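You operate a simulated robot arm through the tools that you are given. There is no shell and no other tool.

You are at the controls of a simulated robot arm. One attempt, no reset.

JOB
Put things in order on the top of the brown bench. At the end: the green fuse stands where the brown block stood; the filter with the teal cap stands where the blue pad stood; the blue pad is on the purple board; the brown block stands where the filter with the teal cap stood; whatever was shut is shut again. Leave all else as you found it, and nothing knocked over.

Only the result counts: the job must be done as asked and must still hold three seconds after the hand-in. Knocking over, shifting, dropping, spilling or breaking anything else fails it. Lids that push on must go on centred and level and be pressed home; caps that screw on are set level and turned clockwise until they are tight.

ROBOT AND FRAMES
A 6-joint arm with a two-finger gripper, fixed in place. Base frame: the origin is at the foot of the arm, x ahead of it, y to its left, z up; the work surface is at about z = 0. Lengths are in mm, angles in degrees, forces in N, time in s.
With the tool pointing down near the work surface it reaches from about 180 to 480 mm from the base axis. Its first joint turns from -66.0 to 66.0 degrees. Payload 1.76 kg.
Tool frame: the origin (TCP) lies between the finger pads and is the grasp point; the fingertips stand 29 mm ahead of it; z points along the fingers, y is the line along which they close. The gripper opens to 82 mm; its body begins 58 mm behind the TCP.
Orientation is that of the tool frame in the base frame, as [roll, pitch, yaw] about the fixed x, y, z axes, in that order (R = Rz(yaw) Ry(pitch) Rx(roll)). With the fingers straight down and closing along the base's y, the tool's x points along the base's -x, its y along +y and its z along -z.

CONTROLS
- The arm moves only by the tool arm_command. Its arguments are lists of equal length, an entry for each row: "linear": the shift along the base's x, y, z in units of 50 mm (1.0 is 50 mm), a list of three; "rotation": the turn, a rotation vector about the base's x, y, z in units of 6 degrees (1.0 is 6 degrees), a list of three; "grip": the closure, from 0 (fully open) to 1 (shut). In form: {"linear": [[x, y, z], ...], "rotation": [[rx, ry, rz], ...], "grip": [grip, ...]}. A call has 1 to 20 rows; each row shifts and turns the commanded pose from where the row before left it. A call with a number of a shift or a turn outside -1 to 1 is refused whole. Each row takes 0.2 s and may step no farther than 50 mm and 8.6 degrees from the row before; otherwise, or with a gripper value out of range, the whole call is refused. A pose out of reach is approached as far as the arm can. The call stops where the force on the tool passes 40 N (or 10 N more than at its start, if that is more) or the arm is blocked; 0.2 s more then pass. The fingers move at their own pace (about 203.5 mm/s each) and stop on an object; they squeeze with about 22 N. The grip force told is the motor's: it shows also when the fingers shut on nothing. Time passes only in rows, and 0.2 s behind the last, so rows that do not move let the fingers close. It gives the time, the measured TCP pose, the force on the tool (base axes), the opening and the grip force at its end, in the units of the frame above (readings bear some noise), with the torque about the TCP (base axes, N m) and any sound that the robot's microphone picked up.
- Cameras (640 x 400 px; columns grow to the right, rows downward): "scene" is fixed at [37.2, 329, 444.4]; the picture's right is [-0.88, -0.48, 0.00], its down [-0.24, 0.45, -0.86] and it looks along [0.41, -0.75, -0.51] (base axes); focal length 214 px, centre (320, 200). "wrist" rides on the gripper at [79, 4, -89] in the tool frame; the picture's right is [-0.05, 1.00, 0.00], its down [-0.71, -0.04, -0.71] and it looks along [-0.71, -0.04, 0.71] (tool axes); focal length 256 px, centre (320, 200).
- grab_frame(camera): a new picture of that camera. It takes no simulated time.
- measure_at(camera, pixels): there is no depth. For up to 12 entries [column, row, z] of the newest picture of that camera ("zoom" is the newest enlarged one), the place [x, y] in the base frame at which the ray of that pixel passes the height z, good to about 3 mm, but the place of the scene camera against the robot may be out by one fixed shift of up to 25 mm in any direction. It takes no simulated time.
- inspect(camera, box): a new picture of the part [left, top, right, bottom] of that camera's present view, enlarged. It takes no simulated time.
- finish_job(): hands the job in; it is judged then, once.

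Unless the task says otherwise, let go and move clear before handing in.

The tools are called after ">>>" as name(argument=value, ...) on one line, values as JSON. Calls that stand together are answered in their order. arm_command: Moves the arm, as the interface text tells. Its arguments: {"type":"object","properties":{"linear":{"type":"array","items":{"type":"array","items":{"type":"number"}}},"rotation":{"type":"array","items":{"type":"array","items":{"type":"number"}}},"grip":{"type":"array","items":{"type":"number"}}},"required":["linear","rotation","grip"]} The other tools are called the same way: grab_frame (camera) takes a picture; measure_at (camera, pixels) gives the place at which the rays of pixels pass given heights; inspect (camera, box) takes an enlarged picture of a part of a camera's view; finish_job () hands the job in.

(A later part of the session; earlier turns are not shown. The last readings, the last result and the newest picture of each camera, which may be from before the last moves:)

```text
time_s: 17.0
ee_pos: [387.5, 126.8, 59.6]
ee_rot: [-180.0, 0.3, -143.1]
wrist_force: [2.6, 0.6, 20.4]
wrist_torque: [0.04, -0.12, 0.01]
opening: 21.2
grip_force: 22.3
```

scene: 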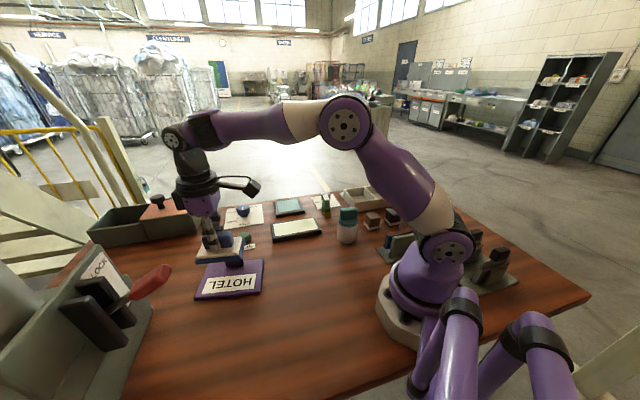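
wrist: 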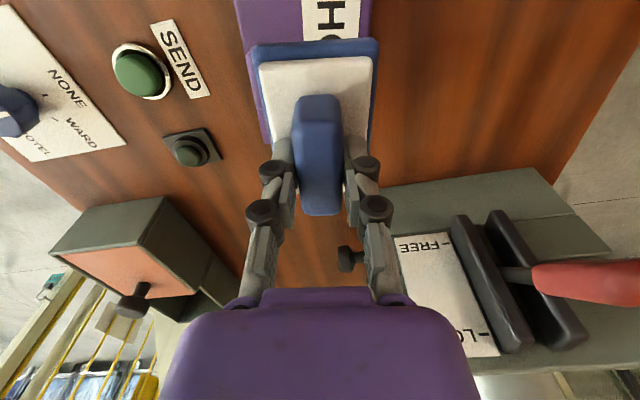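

Contact: 20 N at z≈59.6, so the pad rests on the board. I'll ease up 1 mm, open just enough to free the handle, and rise.

>>> arm_command(linear=[[0, 0, 0.015], [0, 0, 0], [0, 0, 0], [0, 0, 0]], rotation=[[0, 0, 0], [0, 0, 0], [0, 0, 0], [0, 0, 0]], grip=[1, 0.6, 0.6, 0.6])

>>> inspect(camera="wrist", box=[200, 0, 440, 220])

>>> inspect(camera="scene", box=[180, 220, 280, 305])

```text
time_s: 18.0
ee_pos: [386.3, 125.9, 59.9]
ee_rot: [180.0, 0.1, -143.2]
wrist_force: [-0.6, 0.9, 0.8]
wrist_torque: [0.02, 0.01, -0.01]
opening: 33.0
grip_force: 0.0
```

```text
1.82 times, centred on (320, 110) of wrist
```

zoom: 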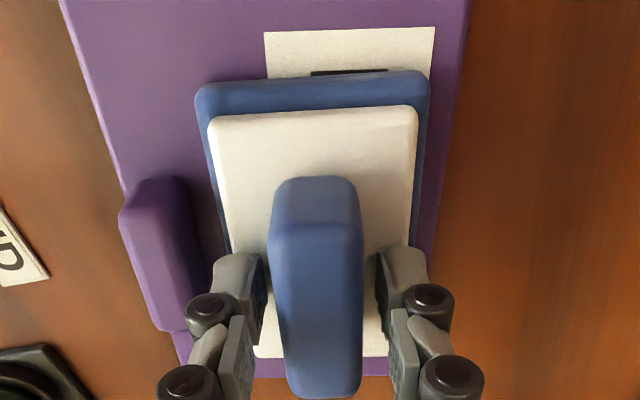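

```text
4.71 times, centred on (230, 262) of scene
```

zoom: 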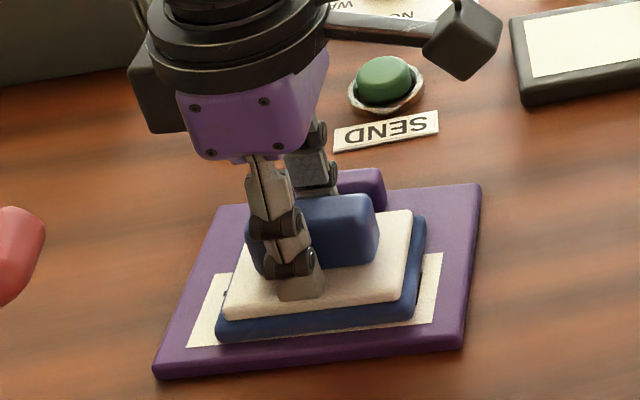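

The handle is free in both views and the pad lies flat on the board. I'll rise straight up, then swing over to the filter.

>>> arm_command(linear=[[0, 0, 0.5], [0, 0, 0.8], [0, 0, 0.8], [0, 0, 0.7], [-0.294, -0.402, 0], [-0.294, -0.402, 0], [-0.294, -0.402, 0], [-0.294, -0.402, 0], [-0.294, -0.402, 0], [-0.294, -0.402, 0], [-0.294, -0.402, 0], [-0.294, -0.402, 0], [-0.294, -0.402, 0], [-0.294, -0.402, 0], [-0.294, -0.402, 0], [-0.294, -0.402, 0], [-0.294, -0.402, 0], [0, 0, 0]], rotation=[[0, 0, 0], [0, 0, 0], [0, 0, 0], [0, 0, 0], [0, 0, -1], [0, 0, -1], [0, 0, -1], [0, 0, -1], [0, 0, -1], [0, 0, -1], [0, 0, -1], [0, 0, -1], [0, 0, -1], [0, 0, -1], [0, 0, -1], [0, 0, -1], [0, 0, 0], [0, 0, 0]], grip=[0.6, 0.6, 0.6, 0.6, 0, 0, 0, 0, 0, 0, 0, 0, 0, 0, 0, 0, 0, 0])

>>> grab_frame(camera="wrist")

>>> grab_frame(camera="scene")

```text
time_s: 21.8
ee_pos: [193.4, -134.8, 201.4]
ee_rot: [179.9, 0.1, 144.8]
wrist_force: [0.4, -0.3, -0.5]
wrist_torque: [0.06, 0.04, 0.0]
opening: 82.4
grip_force: 0.0
```

```text
taken
```

wrist: 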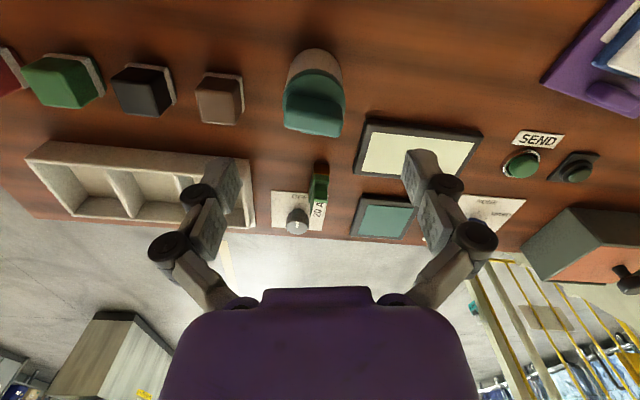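

```text
taken
```

scene: 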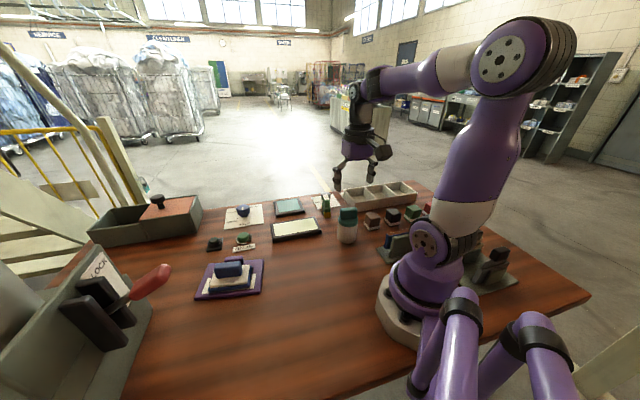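

The pad stays on the board in the scene view (230,272). The filter is at wrist (315,92); I'll enlarge it to find its base, cap diameter and height.

>>> inspect(camera="wrist", box=[260, 35, 370, 145])

>>> inspect(camera="scene", box=[325, 195, 370, 250])

```text
3.64 times, centred on (315, 90) of wrist
```

zoom: 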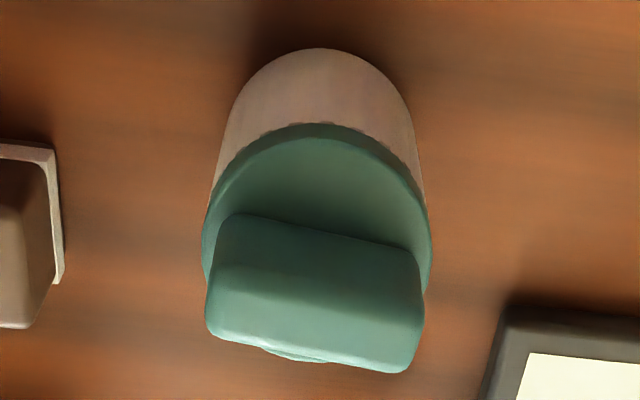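

```text
7.27 times, centred on (348, 222) of scene
```

zoom: 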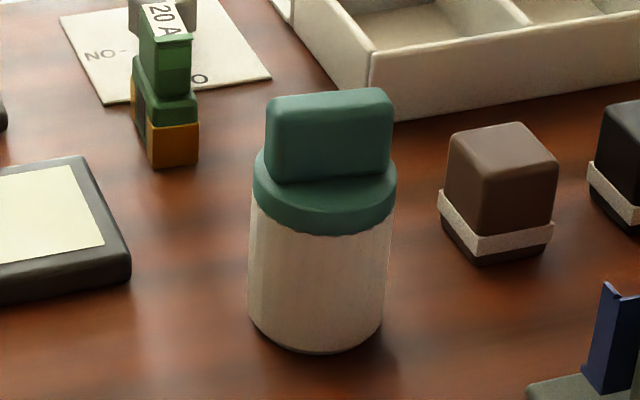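

I'll measure the filter's base outline and the brown cube's base corners in this scene zoom, then the filter in the wrist view.

>>> measure_at(camera="zoom", pixels=[[248, 312, 0], [385, 305, 0], [316, 352, 0], [476, 265, 0], [549, 250, 0], [441, 222, 5], [152, 168, 0], [198, 163, 0], [133, 130, 0], [488, 158, 40], [556, 162, 40]])

>>> measure_at(camera="wrist", pixels=[[315, 48.5, 0], [289, 70, 0], [341, 70, 0], [282.5, 103, 65], [345.5, 103, 65], [315, 69.5, 65], [284, 125, 95], [343, 137, 95], [287, 102, 95], [342, 110, 95]])

```text
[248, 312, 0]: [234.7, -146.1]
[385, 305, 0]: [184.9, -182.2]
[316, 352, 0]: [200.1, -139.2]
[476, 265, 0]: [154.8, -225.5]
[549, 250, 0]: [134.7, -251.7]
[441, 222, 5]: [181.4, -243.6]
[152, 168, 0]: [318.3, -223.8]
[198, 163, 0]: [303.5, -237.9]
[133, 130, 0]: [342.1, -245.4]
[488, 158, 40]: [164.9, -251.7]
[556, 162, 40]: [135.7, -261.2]
```

```text
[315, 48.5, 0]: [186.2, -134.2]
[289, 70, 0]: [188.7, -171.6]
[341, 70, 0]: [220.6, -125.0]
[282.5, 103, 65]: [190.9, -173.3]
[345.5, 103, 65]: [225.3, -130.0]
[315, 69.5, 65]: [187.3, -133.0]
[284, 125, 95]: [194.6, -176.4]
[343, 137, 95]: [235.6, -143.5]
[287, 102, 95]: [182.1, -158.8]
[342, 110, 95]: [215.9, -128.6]
```

Filter centre reads about (207.5,-150), diameter ~57, top near z=96; the scene camera seems to be off by about (2,-14) there. I'll check the panel corner and move above the filter at z≈150.

>>> measure_at(camera="wrist", pixels=[[370, 118, 12], [356, 176, 12], [482, 133, 12], [205, 74, 10], [242, 74, 10], [199, 86, 40], [241, 86, 40], [237, 124, 40], [200, 122, 40]])

>>> arm_command(linear=[[0.282, -0.304, -0.5], [0, 0, -0.5], [0, 0, 0]], rotation=[[0, 0, 0], [0, 0, 0], [0, 0, 0]], grip=[0, 0, 0])

>>> grab_frame(camera="wrist")

>>> inspect(camera="scene", box=[290, 150, 410, 250])

```text
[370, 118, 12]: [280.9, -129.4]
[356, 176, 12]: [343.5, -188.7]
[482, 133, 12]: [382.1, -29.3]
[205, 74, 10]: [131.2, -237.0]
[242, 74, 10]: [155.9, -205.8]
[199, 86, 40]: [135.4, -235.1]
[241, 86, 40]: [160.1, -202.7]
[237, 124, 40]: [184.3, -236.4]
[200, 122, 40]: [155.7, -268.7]
```

```text
time_s: 22.6
ee_pos: [210.2, -148.9, 152.2]
ee_rot: [179.9, 0.1, 144.9]
wrist_force: [-0.3, -0.3, 1.2]
wrist_torque: [0.02, 0.02, -0.03]
opening: 82.3
grip_force: 0.0
```

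```text
taken
```

wrist: 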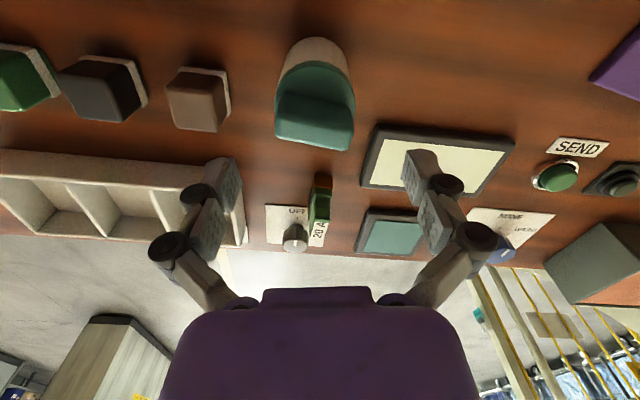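

```text
4.00 times, centred on (350, 200) of scene
```

zoom: 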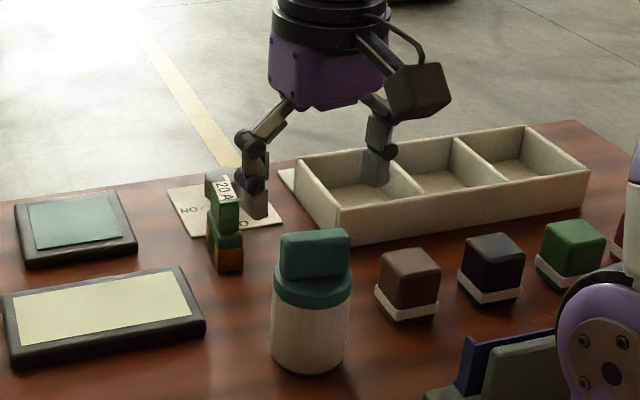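

The filter now lies ahead at wrist (315,95). I'll measure it again from here to confirm the centre.

>>> inspect(camera="wrist", box=[255, 25, 375, 165])

>>> measure_at(camera="zoom", pixels=[[315, 40, 0], [223, 120, 0], [410, 110, 0], [209, 170, 65], [423, 170, 65], [315, 105, 65], [215, 315, 95], [410, 345, 95], [225, 225, 95], [425, 250, 95]])

```text
2.86 times, centred on (315, 95) of wrist
```

zoom: 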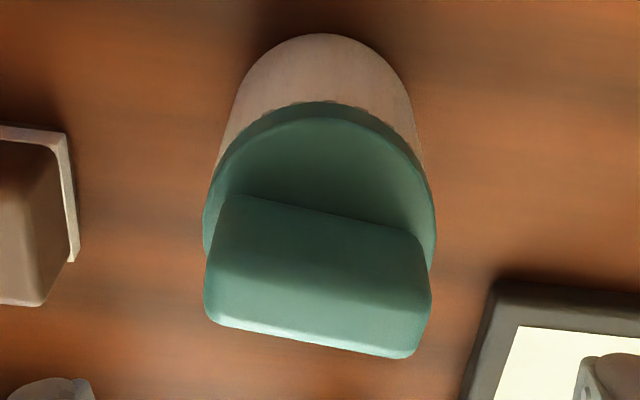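

```text
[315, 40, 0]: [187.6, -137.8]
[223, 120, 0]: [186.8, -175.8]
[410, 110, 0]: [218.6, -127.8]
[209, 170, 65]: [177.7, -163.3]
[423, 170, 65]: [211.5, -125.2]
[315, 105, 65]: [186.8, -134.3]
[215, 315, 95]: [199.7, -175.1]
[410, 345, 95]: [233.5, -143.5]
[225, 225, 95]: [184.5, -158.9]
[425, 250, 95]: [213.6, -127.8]
```

The filter's centre is about (208.5,-151.3), within 1 mm of the tool axis, so I'll go straight down with fingers fully open to z≈70 and look.

>>> arm_command(linear=[[0, 0, -0.6], [0, 0, -0.6], [0, 0, -0.4], [0, 0, 0]], rotation=[[0, 0, 0], [0, 0, 0], [0, 0, 0], [0, 0, 0]], grip=[0, 0, 0, 0])

>>> grab_frame(camera="wrist")

>>> inspect(camera="scene", box=[290, 160, 410, 250])

```text
time_s: 23.6
ee_pos: [211.2, -151.8, 70.4]
ee_rot: [179.8, 0.2, 144.9]
wrist_force: [-0.1, -0.3, -0.4]
wrist_torque: [0.01, 0.03, 0.01]
opening: 81.8
grip_force: 0.1
```

```text
taken
```

wrist: 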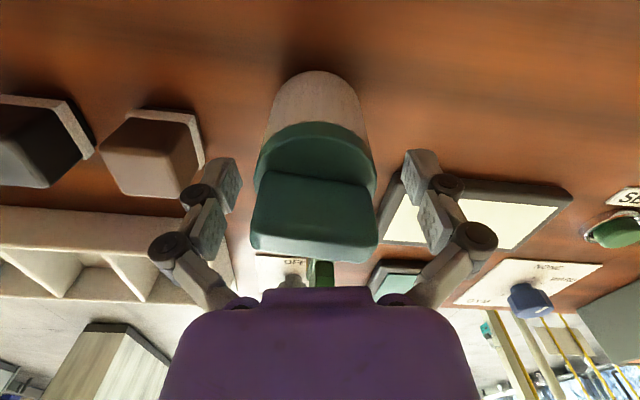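

```text
4.44 times, centred on (350, 205) of scene
```

zoom: 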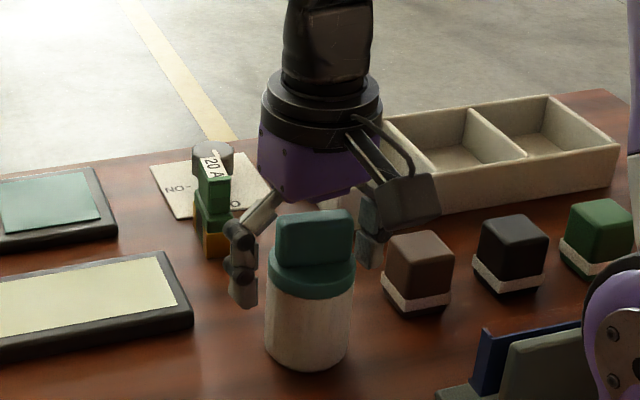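

The filter is centred between the fingers (col ~316 vs ~322). I'll lower 20 mm and close gently on the body.

>>> arm_command(linear=[[0, 0, -0.2], [0, 0, -0.2], [0, 0, 0]], rotation=[[0, 0, 0], [0, 0, 0], [0, 0, 0]], grip=[0, 0, 0])

>>> grab_frame(camera="wrist")

>>> inspect(camera="scene", box=[290, 160, 410, 250])

```text
time_s: 24.4
ee_pos: [209.6, -152.8, 52.6]
ee_rot: [-179.9, 0.6, 144.6]
wrist_force: [-5.7, -1.0, 17.8]
wrist_torque: [-0.25, -0.03, -0.11]
opening: 82.0
grip_force: 0.1
stopped in row 3: the force on the tool passed its limit at 41 N (the readings are from after the stop); the commanded pose is now the measured one
```

```text
taken
```

wrist: 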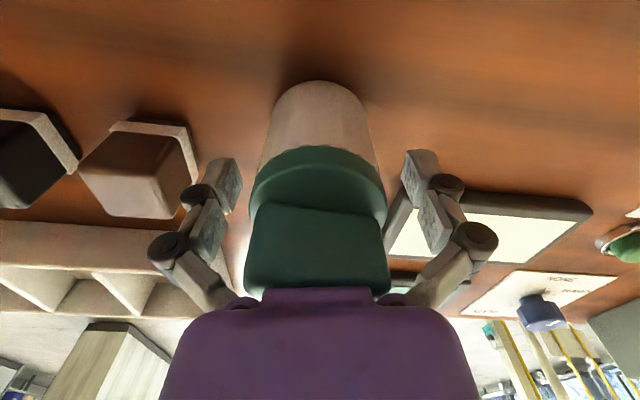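

```text
4.44 times, centred on (350, 205) of scene
```

zoom: 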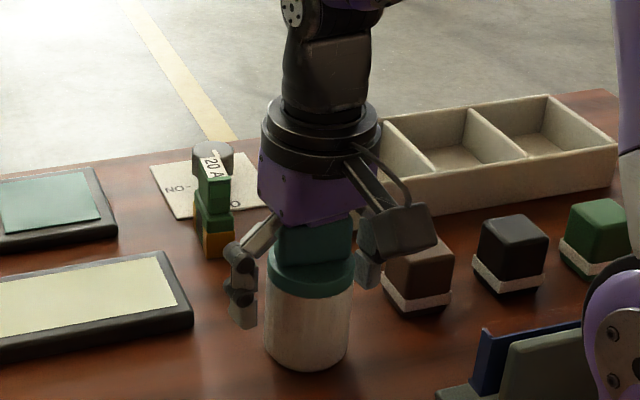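

The gripper body touched the filter's top at z≈52 and the arm stopped; the filter is upright and appears unmoved. I'll back up 9 mm and then close on the body.

>>> arm_command(linear=[[0, 0, 0.18], [0, 0, 0]], rotation=[[0, 0, 0], [0, 0, 0]], grip=[0, 0])

>>> grab_frame(camera="wrist")

>>> inspect(camera="scene", box=[325, 195, 370, 250])

```text
time_s: 25.0
ee_pos: [210.2, -152.7, 61.6]
ee_rot: [-179.9, 0.5, 144.8]
wrist_force: [0.0, 0.5, -0.5]
wrist_torque: [0.02, 0.02, 0.03]
opening: 82.0
grip_force: 0.0
```

```text
taken
```

wrist: 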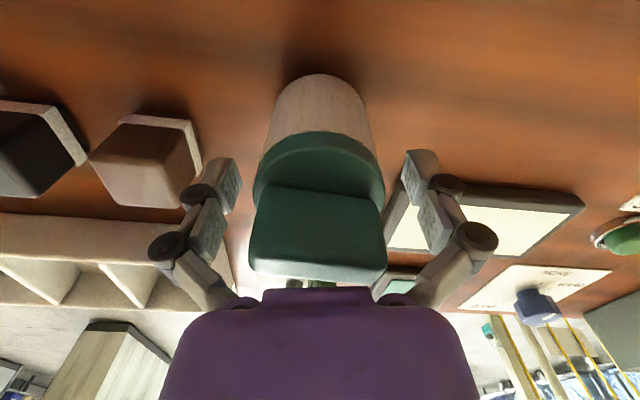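

```text
7.27 times, centred on (348, 222) of scene
```

zoom: 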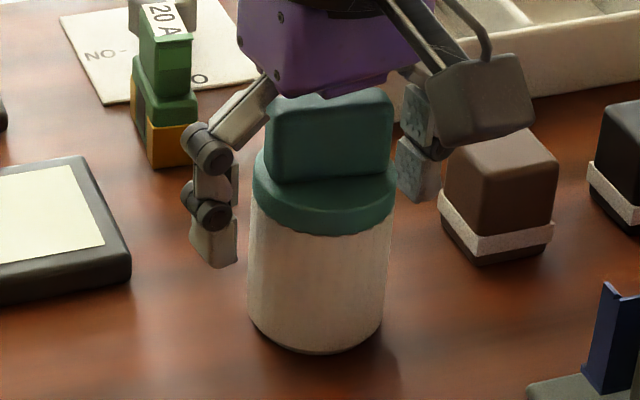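

The filter's outline in the scene zoom is the same as before the touch, so it has not moved. Now I'll close on it.

>>> arm_command(linear=[[0, 0, 0], [0, 0, 0], [0, 0, 0], [0, 0, 0]], rotation=[[0, 0, 0], [0, 0, 0], [0, 0, 0], [0, 0, 0]], grip=[0.2, 0.5, 1, 1])

>>> grab_frame(camera="wrist")

>>> inspect(camera="scene", box=[325, 195, 370, 250])

```text
time_s: 26.0
ee_pos: [211.2, -152.4, 60.4]
ee_rot: [-180.0, 0.4, 144.8]
wrist_force: [-3.2, -1.5, 16.9]
wrist_torque: [0.06, 0.03, -0.01]
opening: 57.5
grip_force: 22.3
```

```text
taken
```

wrist: 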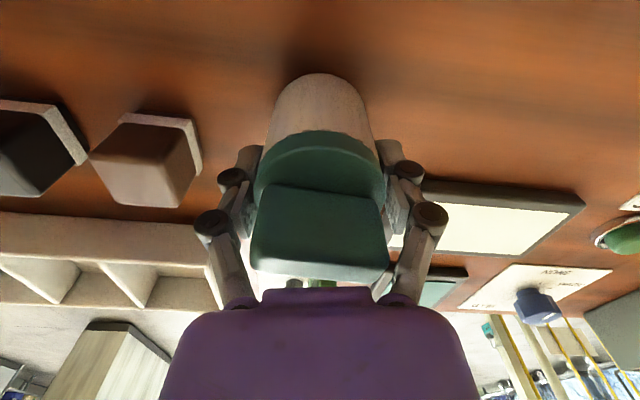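

```text
7.27 times, centred on (348, 222) of scene
```

zoom: 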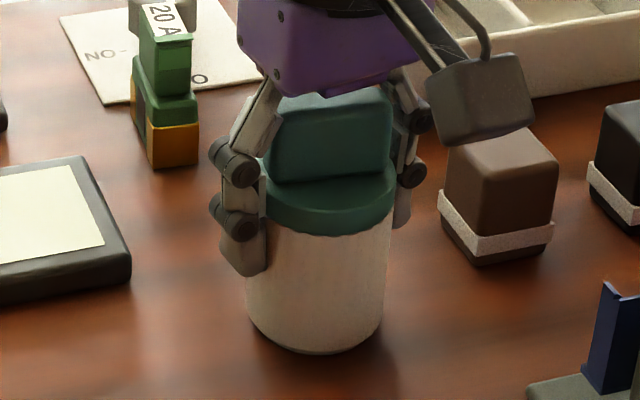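

Grip made at 57.5 mm with 22 N; the upper pads are by the cap rim, so I'll lift only 5 mm first and check that body and cap come together.

>>> arm_command(linear=[[0, 0, 0.05], [0, 0, 0.05], [0, 0, 0]], rotation=[[0, 0, 0], [0, 0, 0], [0, 0, 0]], grip=[1, 1, 1])

>>> inspect(camera="wrist", box=[220, 50, 420, 290])

>>> inspect(camera="scene", box=[325, 195, 370, 250])

```text
time_s: 26.8
ee_pos: [210.2, -152.8, 66.5]
ee_rot: [-179.9, 0.4, 144.9]
wrist_force: [0.2, 0.8, -1.3]
wrist_torque: [0.0, 0.03, -0.01]
opening: 53.5
grip_force: 21.9
```

```text
1.67 times, centred on (320, 170) of wrist
```

zoom: 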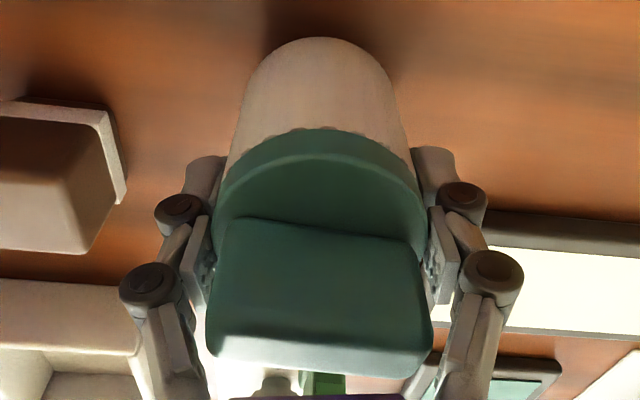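

```text
7.27 times, centred on (348, 222) of scene
```

zoom: 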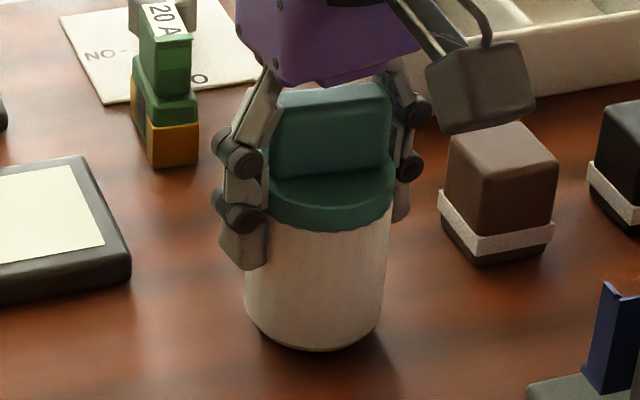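

The opening shrank to 53.5 mm and the base seems to have risen only slightly (zoom row 352→349). I'll lift another 6 mm and compare the base and cap line again.

>>> arm_command(linear=[[0, 0, 0.06], [0, 0, 0.06], [0, 0, 0]], rotation=[[0, 0, 0], [0, 0, 0], [0, 0, 0]], grip=[1, 1, 1])

>>> inspect(camera="wrist", box=[220, 50, 420, 290])

>>> inspect(camera="scene", box=[325, 195, 370, 250])

```text
time_s: 27.6
ee_pos: [210.6, -151.7, 73.8]
ee_rot: [-180.0, 0.5, 144.8]
wrist_force: [-0.2, -0.6, -2.1]
wrist_torque: [0.0, 0.0, -0.01]
opening: 53.9
grip_force: 22.3
```

```text
1.67 times, centred on (320, 170) of wrist
```

zoom: 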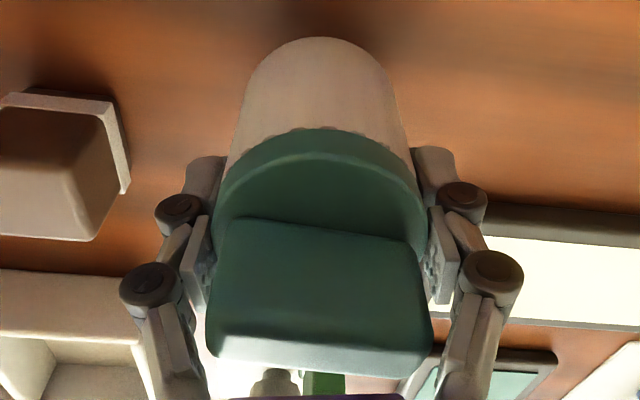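

```text
7.27 times, centred on (348, 222) of scene
```

zoom: 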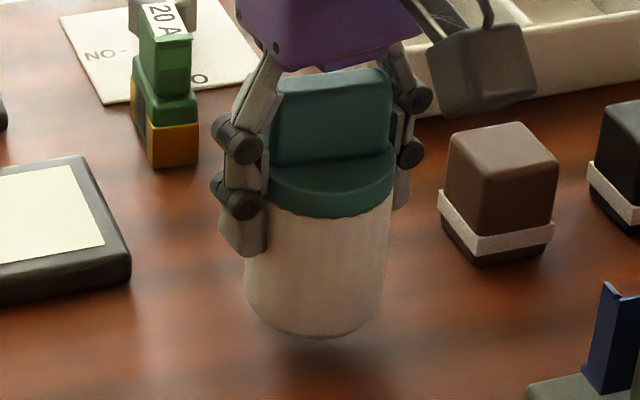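

Cap and body rise together and sit unchanged in the hand (base rising to zoom row 338). I'll lift to z≈172 and carry the filter around to the pad's old place.

>>> arm_command(linear=[[0, 0, 0.6], [0, 0, 0.8], [0, 0, 0.6], [0.18, 0.47, 0], [0.18, 0.47, 0], [0.18, 0.47, 0], [0.18, 0.47, 0], [0.18, 0.47, 0], [0.18, 0.47, 0], [0.18, 0.47, 0], [-0.217, 0.47, 0], [-0.217, 0.47, 0], [-0.217, 0.47, 0], [-0.217, 0.47, 0], [-0.217, 0.47, 0], [-0.217, 0.47, 0], [-0.217, 0.47, 0], [0, 0, 0]], rotation=[[0, 0, 0], [0, 0, 0], [0, 0, 0], [0, 0, 0.8], [0, 0, 0.9], [0, 0, 0.9], [0, 0, 0.9], [0, 0, 0.9], [0, 0, 0.9], [0, 0, 0.9], [0, 0, 0.9], [0, 0, 0.9], [0, 0, 0.9], [0, 0, 0.8], [0, 0, 0.8], [0, 0, 0.8], [0, 0, 0.7], [0, 0, 0]], grip=[1, 1, 1, 1, 1, 1, 1, 1, 1, 1, 1, 1, 1, 1, 1, 1, 1, 1])

>>> grab_frame(camera="wrist")

>>> grab_frame(camera="scene")

```text
time_s: 31.4
ee_pos: [197.4, 176.9, 172.0]
ee_rot: [179.9, 0.5, -143.3]
wrist_force: [0.0, -0.3, -1.9]
wrist_torque: [0.05, 0.02, 0.03]
opening: 53.7
grip_force: 22.5
```

```text
taken
```

wrist: 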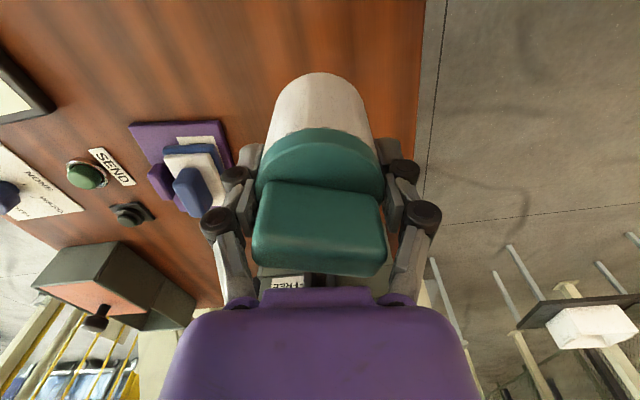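

```text
taken
```

scene: 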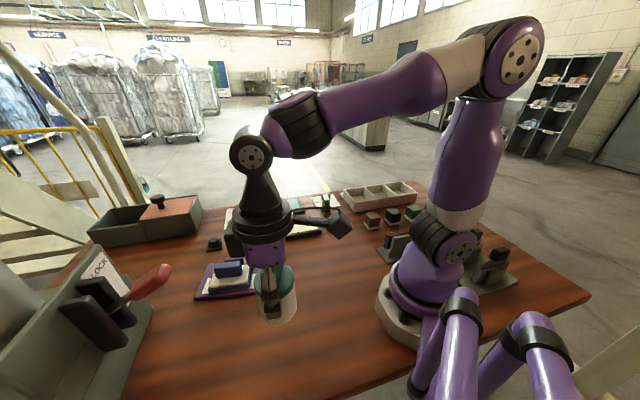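

The filter hangs straight over the old pad place (197,177). I'll descend to just above contact (z≈72).

>>> arm_command(linear=[[0, 0, -0.7], [0, 0, -0.7], [0, 0, -0.4], [0, 0, -0.2], [0, 0, 0]], rotation=[[0, 0, 0], [0, 0, 0], [0, 0, 0], [0, 0, 0], [0, 0, 0]], grip=[1, 1, 1, 1, 1])

>>> inspect(camera="scene", box=[240, 270, 340, 370])

>>> grab_frame(camera="wrist")

```text
time_s: 32.6
ee_pos: [196.9, 178.0, 73.4]
ee_rot: [-180.0, 0.3, -143.3]
wrist_force: [-0.3, -0.4, -1.1]
wrist_torque: [0.0, -0.02, -0.02]
opening: 53.7
grip_force: 21.7
```

```text
4.00 times, centred on (290, 320) of scene
```

zoom: 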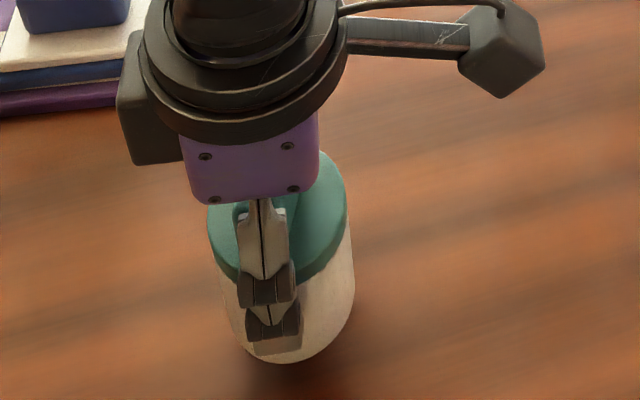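

```text
taken
```

wrist: 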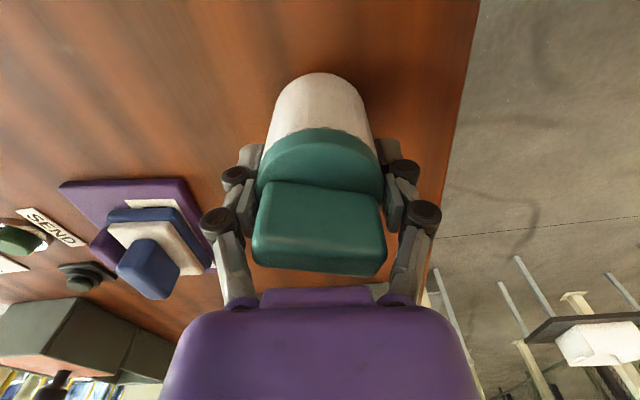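

Filter is upright and close to the bench. I'll lower 4 mm, then feel for contact.

>>> arm_command(linear=[[0, 0, -0.04], [0, 0, -0.04], [0, 0, 0]], rotation=[[0, 0, 0], [0, 0, 0], [0, 0, 0]], grip=[1, 1, 1])

```text
time_s: 33.4
ee_pos: [196.2, 178.4, 69.3]
ee_rot: [180.0, 0.3, -143.2]
wrist_force: [0.2, 0.3, -1.4]
wrist_torque: [-0.01, 0.0, -0.01]
opening: 53.7
grip_force: 21.4
```

No contact yet at z≈69 (-1.4 N, just the weight). I'll go down in 1 mm steps.

>>> arm_command(linear=[[0, 0, -0.02], [0, 0, -0.02], [0, 0, 0]], rotation=[[0, 0, 0], [0, 0, 0], [0, 0, 0]], grip=[1, 1, 1])

```text
time_s: 34.2
ee_pos: [197.5, 178.5, 67.2]
ee_rot: [179.9, 0.5, -143.2]
wrist_force: [0.7, -0.3, -1.3]
wrist_torque: [0.02, 0.0, 0.03]
opening: 53.7
grip_force: 22.0
```

>>> arm_command(linear=[[0, 0, -0.02], [0, 0, -0.01], [0, 0, 0]], rotation=[[0, 0, 0], [0, 0, 0], [0, 0, 0]], grip=[1, 1, 1])

```text
time_s: 35.0
ee_pos: [197.2, 177.6, 65.5]
ee_rot: [180.0, 0.4, -143.3]
wrist_force: [0.3, 0.1, -1.5]
wrist_torque: [0.04, -0.02, 0.0]
opening: 53.8
grip_force: 22.0
```

Still free at z≈65. One more small step down.

>>> arm_command(linear=[[0, 0, -0.02], [0, 0, -0.01], [0, 0, 0]], rotation=[[0, 0, 0], [0, 0, 0], [0, 0, 0]], grip=[1, 1, 1])

>>> inspect(camera="scene", box=[240, 290, 340, 370])

```text
time_s: 35.8
ee_pos: [197.8, 178.6, 63.5]
ee_rot: [179.9, 0.7, -143.2]
wrist_force: [-9.8, -1.0, 33.9]
wrist_torque: [-0.04, 0.46, 0.0]
opening: 53.8
grip_force: 22.4
```

```text
5.00 times, centred on (290, 330) of scene
```

zoom: 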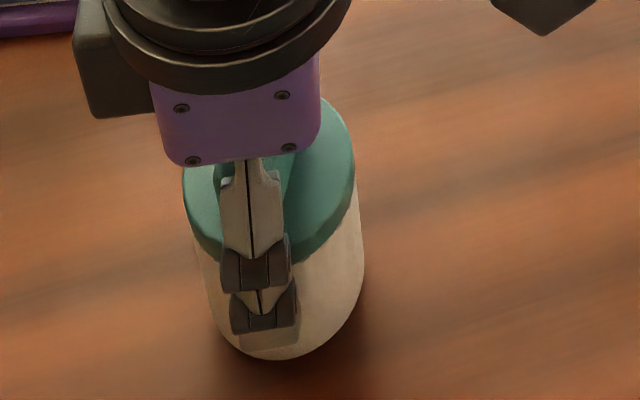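

Contact made (34 N at z≈63.5). I'll ease up 1 mm, then open the fingers gradually.

>>> arm_command(linear=[[0, 0, 0.02], [0, 0, 0.005], [0, 0, 0]], rotation=[[0, 0, 0], [0, 0, 0], [0, 0, 0]], grip=[1, 1, 1])

```text
time_s: 36.6
ee_pos: [197.3, 177.2, 64.1]
ee_rot: [-180.0, 0.2, -143.2]
wrist_force: [-0.9, -0.9, -1.5]
wrist_torque: [-0.01, 0.01, 0.01]
opening: 53.9
grip_force: 22.0
```

Load is back to just the weight, the base within a fraction of a millimetre of the bench. Opening now.

>>> arm_command(linear=[[0, 0, -0.005], [0, 0, 0], [0, 0, 0], [0, 0, 0], [0, 0, 0]], rotation=[[0, 0, 0], [0, 0, 0], [0, 0, 0], [0, 0, 0], [0, 0, 0]], grip=[1, 0.3, 0.2, 0, 0])

>>> grab_frame(camera="wrist")

>>> inspect(camera="scene", box=[240, 290, 340, 370])

```text
time_s: 37.8
ee_pos: [198.4, 177.3, 63.9]
ee_rot: [-180.0, 0.4, -143.1]
wrist_force: [-0.4, -0.3, 0.0]
wrist_torque: [-0.03, 0.05, -0.01]
opening: 82.2
grip_force: 0.0
```

```text
taken
```

wrist: 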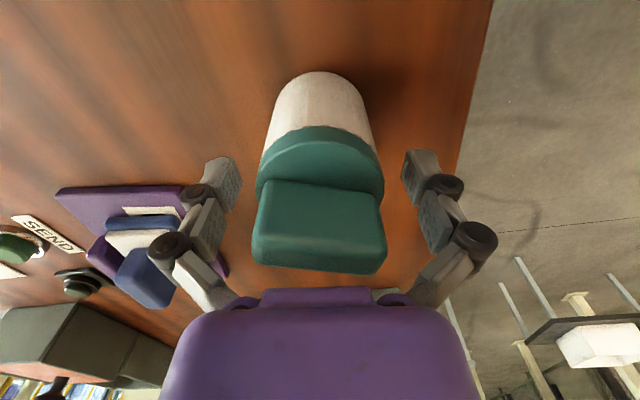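

```text
5.00 times, centred on (290, 330) of scene
```

zoom: 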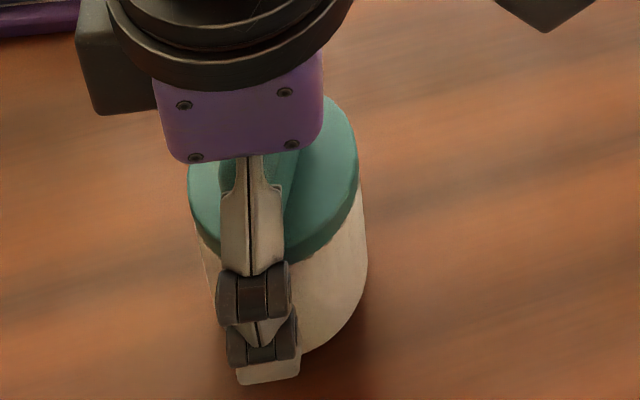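

The filter stands free. I'll rise straight up with fingers open, and take out the half-degree tool tilt at the top.

>>> arm_command(linear=[[0, 0, 0.5], [0, 0, 0.8], [0, 0, 0.8], [0, 0, 0.6], [0, 0, 0]], rotation=[[0, 0, 0], [0, 0, 0], [0, 0, 0], [-0.045, 0.06, 0], [0, 0, 0]], grip=[0, 0, 0, 0, 0])

>>> grab_frame(camera="wrist")

>>> grab_frame(camera="scene")

>>> inspect(camera="scene", box=[240, 270, 340, 370])

```text
time_s: 39.0
ee_pos: [197.3, 176.4, 201.9]
ee_rot: [179.9, 0.0, -143.3]
wrist_force: [0.0, -0.1, 0.8]
wrist_torque: [-0.01, 0.02, 0.0]
opening: 81.9
grip_force: 0.1
```

```text
taken
```

wrist: 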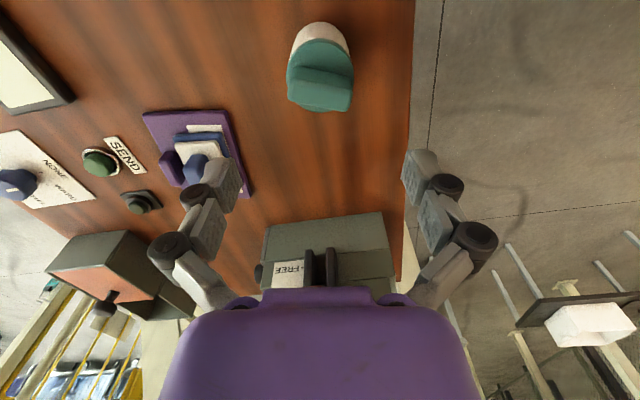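

```text
taken
```

scene: 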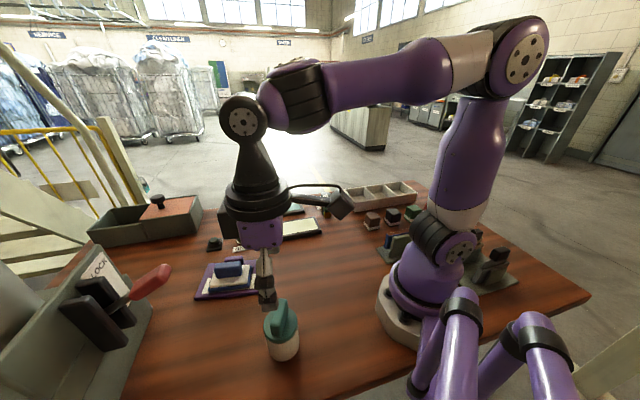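

```text
4.00 times, centred on (290, 320) of scene
```

zoom: 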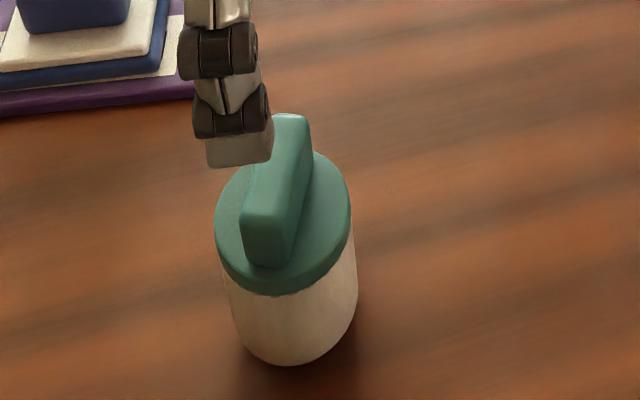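

The filter stands upright on the old pad place. I'll check its base centre in the same scene view that gave the pad's centre as (195,174).

>>> measure_at(camera="zoom", pixels=[[290, 366, 0], [240, 340, 0], [350, 325, 0], [232, 300, 0], [358, 285, 0]])

>>> measure_at(camera="wrist", pixels=[[319, 22, 0], [291, 45, 0], [348, 45, 0], [320, 39, 68], [287, 72, 68], [353, 72, 68]])

```text
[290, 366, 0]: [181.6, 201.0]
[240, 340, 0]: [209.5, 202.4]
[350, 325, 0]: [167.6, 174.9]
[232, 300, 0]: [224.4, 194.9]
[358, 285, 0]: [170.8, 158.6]
```

```text
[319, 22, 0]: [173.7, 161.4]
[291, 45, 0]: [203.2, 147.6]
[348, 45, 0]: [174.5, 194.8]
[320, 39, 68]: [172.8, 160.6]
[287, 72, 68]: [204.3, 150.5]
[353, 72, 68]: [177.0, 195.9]
```

The filter is centred at about (195,176.5), within 2 mm of the pad's old centre. Now I'll swing to the brown cube, after checking where the rack behind it stands.

>>> measure_at(camera="scene", pixels=[[378, 252, 0], [390, 238, 40], [392, 262, 0], [415, 236, 40], [390, 238, 60]])

>>> arm_command(linear=[[0.22, -0.5175, 0.1], [0.22, -0.5175, 0.1], [0.22, -0.5175, 0], [0.22, -0.5175, 0], [0.22, -0.5175, 0], [0.22, -0.5175, 0], [0.22, -0.5175, 0], [-0.258, -0.5175, 0], [-0.258, -0.5175, 0], [-0.258, -0.5175, 0], [-0.258, -0.5175, 0], [-0.258, -0.5175, 0], [-0.258, -0.5175, -0.2], [-0.258, -0.5175, -0.3], [-0.258, -0.5175, -0.3], [-0.258, -0.5175, -0.3], [0, 0, 0]], rotation=[[0, 0, -0.9], [0, 0, -0.9], [0, 0, -0.9], [0, 0, -0.9], [0, 0, -0.9], [0, 0, -0.9], [0, 0, -0.9], [0, 0, -0.9], [0, 0, -0.9], [0, 0, -0.9], [0, 0, -0.9], [0, 0, -0.9], [0, 0, -0.9], [0, 0, -0.9], [0, 0, -0.9], [0, 0, -0.6], [0, 0, 0]], grip=[0, 0, 0, 0, 0, 0, 0, 0, 0, 0, 0, 0, 0, 0, 0, 0, 0])

>>> grab_frame(camera="wrist")

>>> grab_frame(camera="scene")

```text
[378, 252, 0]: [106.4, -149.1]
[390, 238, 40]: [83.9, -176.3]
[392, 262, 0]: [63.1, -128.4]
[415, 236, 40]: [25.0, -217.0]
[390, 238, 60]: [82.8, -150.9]
```

```text
time_s: 42.6
ee_pos: [156.4, -239.2, 154.0]
ee_rot: [179.9, 0.0, 132.0]
wrist_force: [-0.7, 0.1, -0.8]
wrist_torque: [-0.02, -0.04, 0.0]
opening: 81.8
grip_force: 0.1
```

```text
taken
```

wrist: 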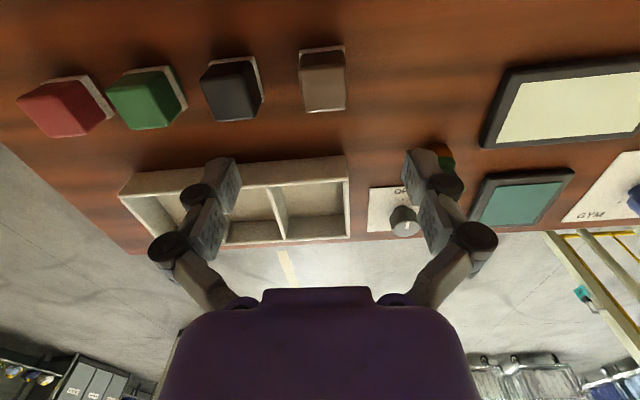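

```text
taken
```

scene: 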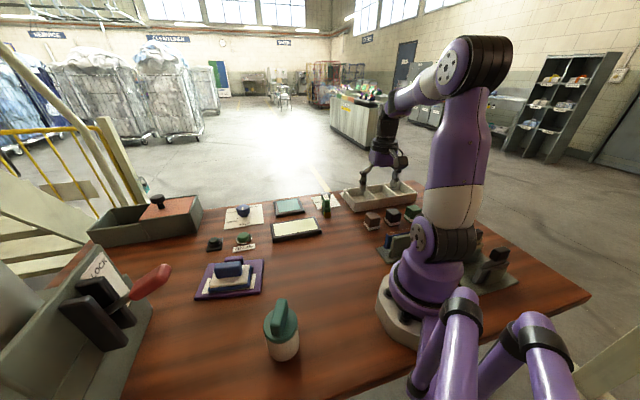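

The brown cube is now at wrist (323,80), nearly square to the tool. I'll enlarge and measure it.

>>> inspect(camera="wrist", box=[275, 30, 375, 130])

>>> measure_at(camera="zoom", pixels=[[220, 60, 10], [400, 42, 10], [228, 125, 40], [400, 110, 40], [405, 315, 40], [248, 322, 40], [404, 175, 10]])

```text
4.00 times, centred on (325, 80) of wrist
```

zoom: 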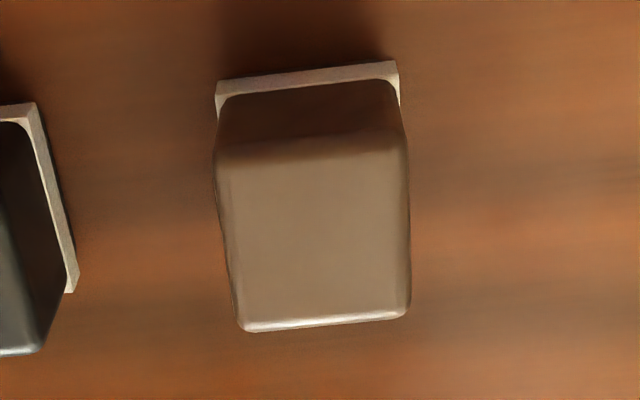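

```text
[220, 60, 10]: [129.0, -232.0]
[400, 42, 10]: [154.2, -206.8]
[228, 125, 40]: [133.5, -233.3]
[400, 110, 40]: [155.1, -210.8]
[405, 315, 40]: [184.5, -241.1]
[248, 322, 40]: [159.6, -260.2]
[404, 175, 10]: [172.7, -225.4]
```

I'll re-measure with the band's true corners, (217,82) and (398,62) in the zoom, and the top-face corners.

>>> measure_at(camera="zoom", pixels=[[217, 82, 12], [398, 62, 12], [217, 82, 12], [398, 62, 12], [220, 158, 45], [402, 135, 45], [409, 317, 45], [240, 330, 45], [220, 158, 38], [402, 135, 38], [409, 317, 38], [240, 330, 38]])

```text
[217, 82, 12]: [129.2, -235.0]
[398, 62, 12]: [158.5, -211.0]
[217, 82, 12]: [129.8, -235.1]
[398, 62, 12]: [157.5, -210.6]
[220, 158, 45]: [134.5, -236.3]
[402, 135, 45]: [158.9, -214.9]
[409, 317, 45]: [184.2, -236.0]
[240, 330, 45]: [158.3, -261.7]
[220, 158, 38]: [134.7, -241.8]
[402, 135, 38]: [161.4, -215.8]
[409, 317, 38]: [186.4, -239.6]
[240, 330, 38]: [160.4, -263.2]
```

The cube's centre is about (158,-237), turned ~45°, top near z=45. I'll narrow the fingers to ~60 mm to clear the black cube, turn +3°, and go down to z≈75 to check.

>>> arm_command(linear=[[0, 0, 0], [0, 0, -0.6], [0, 0, -0.6], [0, 0, -0.4], [0, 0, 0]], rotation=[[0, 0, 0.5], [0, 0, 0], [0, 0, 0], [0, 0, 0], [0, 0, 0]], grip=[0.26, 0.26, 0.26, 0.26, 0.26])

>>> grab_frame(camera="wrist")

>>> inspect(camera="scene", box=[330, 170, 450, 260])

```text
time_s: 43.8
ee_pos: [161.0, -237.9, 73.9]
ee_rot: [180.0, -0.1, 135.3]
wrist_force: [-0.2, 1.0, -0.6]
wrist_torque: [-0.02, -0.01, 0.03]
opening: 60.8
grip_force: 0.0
```

```text
taken
```

wrist: 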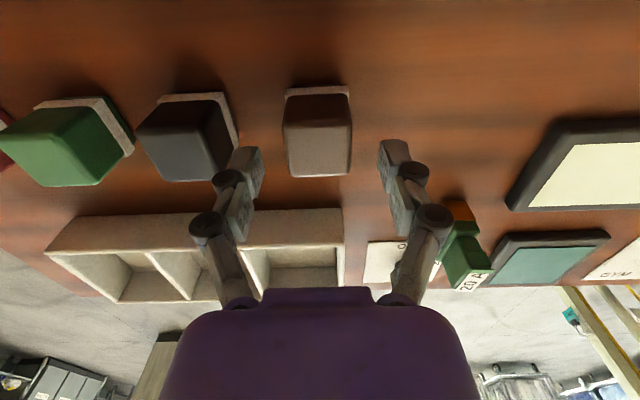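

```text
4.44 times, centred on (390, 215) of scene
```

zoom: 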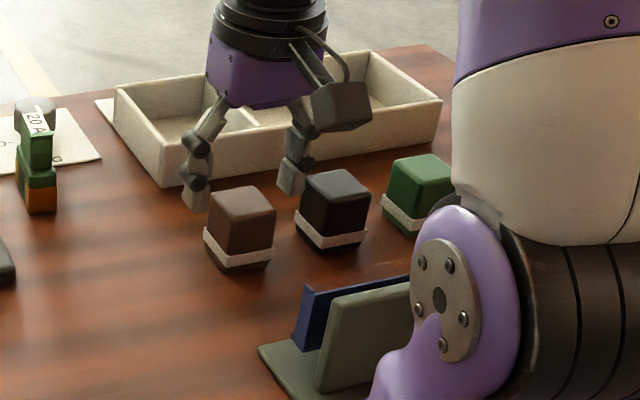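

The cube is centred between the fingers; the left finger has to pass between brown and black. I'll measure the gap to the black cube before going down.

>>> inspect(camera="wrist", box=[190, 70, 370, 220])

>>> measure_at(camera="wrist", pixels=[[224, 93, 12], [240, 145, 12], [220, 105, 45], [234, 175, 45], [284, 91, 12], [349, 87, 12], [283, 123, 45], [352, 120, 45], [350, 175, 45], [290, 177, 45]])

```text
2.67 times, centred on (280, 145) of wrist
```

zoom: 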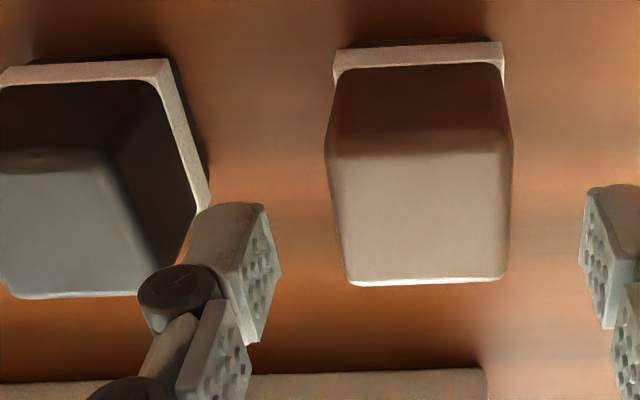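

```text
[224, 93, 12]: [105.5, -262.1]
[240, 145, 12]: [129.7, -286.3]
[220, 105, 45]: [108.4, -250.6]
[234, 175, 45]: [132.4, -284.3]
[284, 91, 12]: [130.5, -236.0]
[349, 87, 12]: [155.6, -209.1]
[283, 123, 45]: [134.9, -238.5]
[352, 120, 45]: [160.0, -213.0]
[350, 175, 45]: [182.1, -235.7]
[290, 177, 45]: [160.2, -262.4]
```

Gap between brown and black bands is ~37 mm, enough with fingers at ~54 mm. I'll trim 1 mm, descend to z≈48 and check before closing.

>>> arm_command(linear=[[0.02, 0.02, 0], [0, 0, -0.27], [0, 0, -0.26], [0, 0, 0]], rotation=[[0, 0, 0], [0, 0, 0], [0, 0, 0], [0, 0, 0]], grip=[0.34, 0.34, 0.34, 0.34])

>>> inspect(camera="wrist", box=[190, 70, 430, 250])

>>> inspect(camera="scene", box=[340, 180, 430, 250])

```text
time_s: 44.8
ee_pos: [160.7, -238.2, 48.4]
ee_rot: [180.0, 0.0, 135.2]
wrist_force: [-0.7, 1.0, 0.3]
wrist_torque: [0.02, 0.0, 0.0]
opening: 54.3
grip_force: 0.0
```

```text
2.22 times, centred on (310, 160) of wrist
```

zoom: 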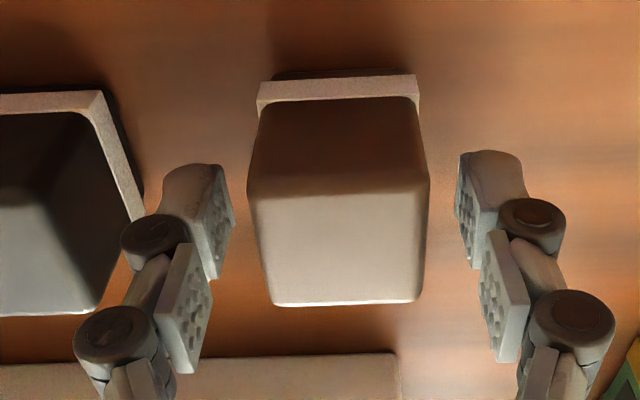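

```text
5.71 times, centred on (385, 215) of scene
```

zoom: 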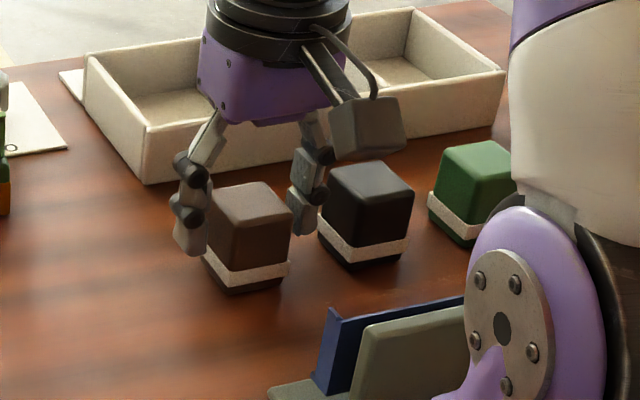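

The fingers straddle the brown cube with clear space to the black one. Closing now.

>>> arm_command(linear=[[0, 0, 0], [0, 0, 0], [0, 0, 0], [0, 0, 0]], rotation=[[0, 0, 0], [0, 0, 0], [0, 0, 0], [0, 0, 0]], grip=[0.45, 0.6, 1, 1])

>>> inspect(camera="wrist", box=[190, 70, 430, 250])

>>> inspect(camera="scene", box=[340, 180, 430, 250])

```text
time_s: 45.8
ee_pos: [160.6, -236.8, 49.3]
ee_rot: [-179.9, 0.1, 135.2]
wrist_force: [-0.2, 0.5, 2.9]
wrist_torque: [0.02, 0.04, -0.01]
opening: 34.7
grip_force: 22.0
```

```text
2.22 times, centred on (310, 160) of wrist
```

zoom: 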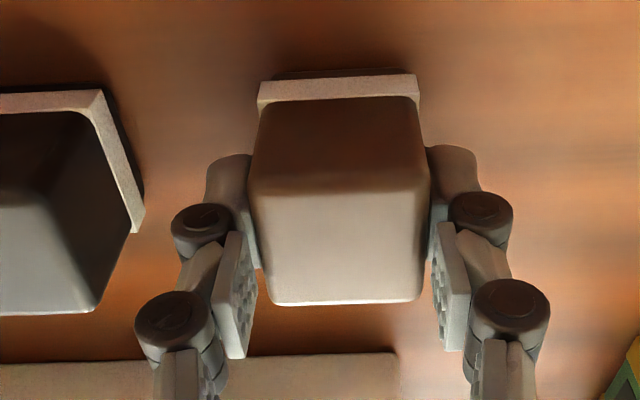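

```text
5.71 times, centred on (385, 215) of scene
```

zoom: 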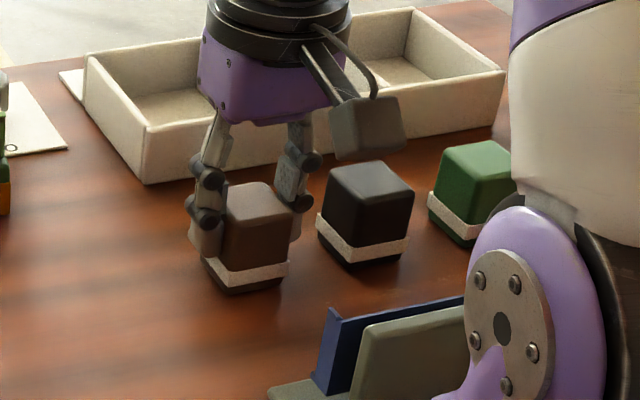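

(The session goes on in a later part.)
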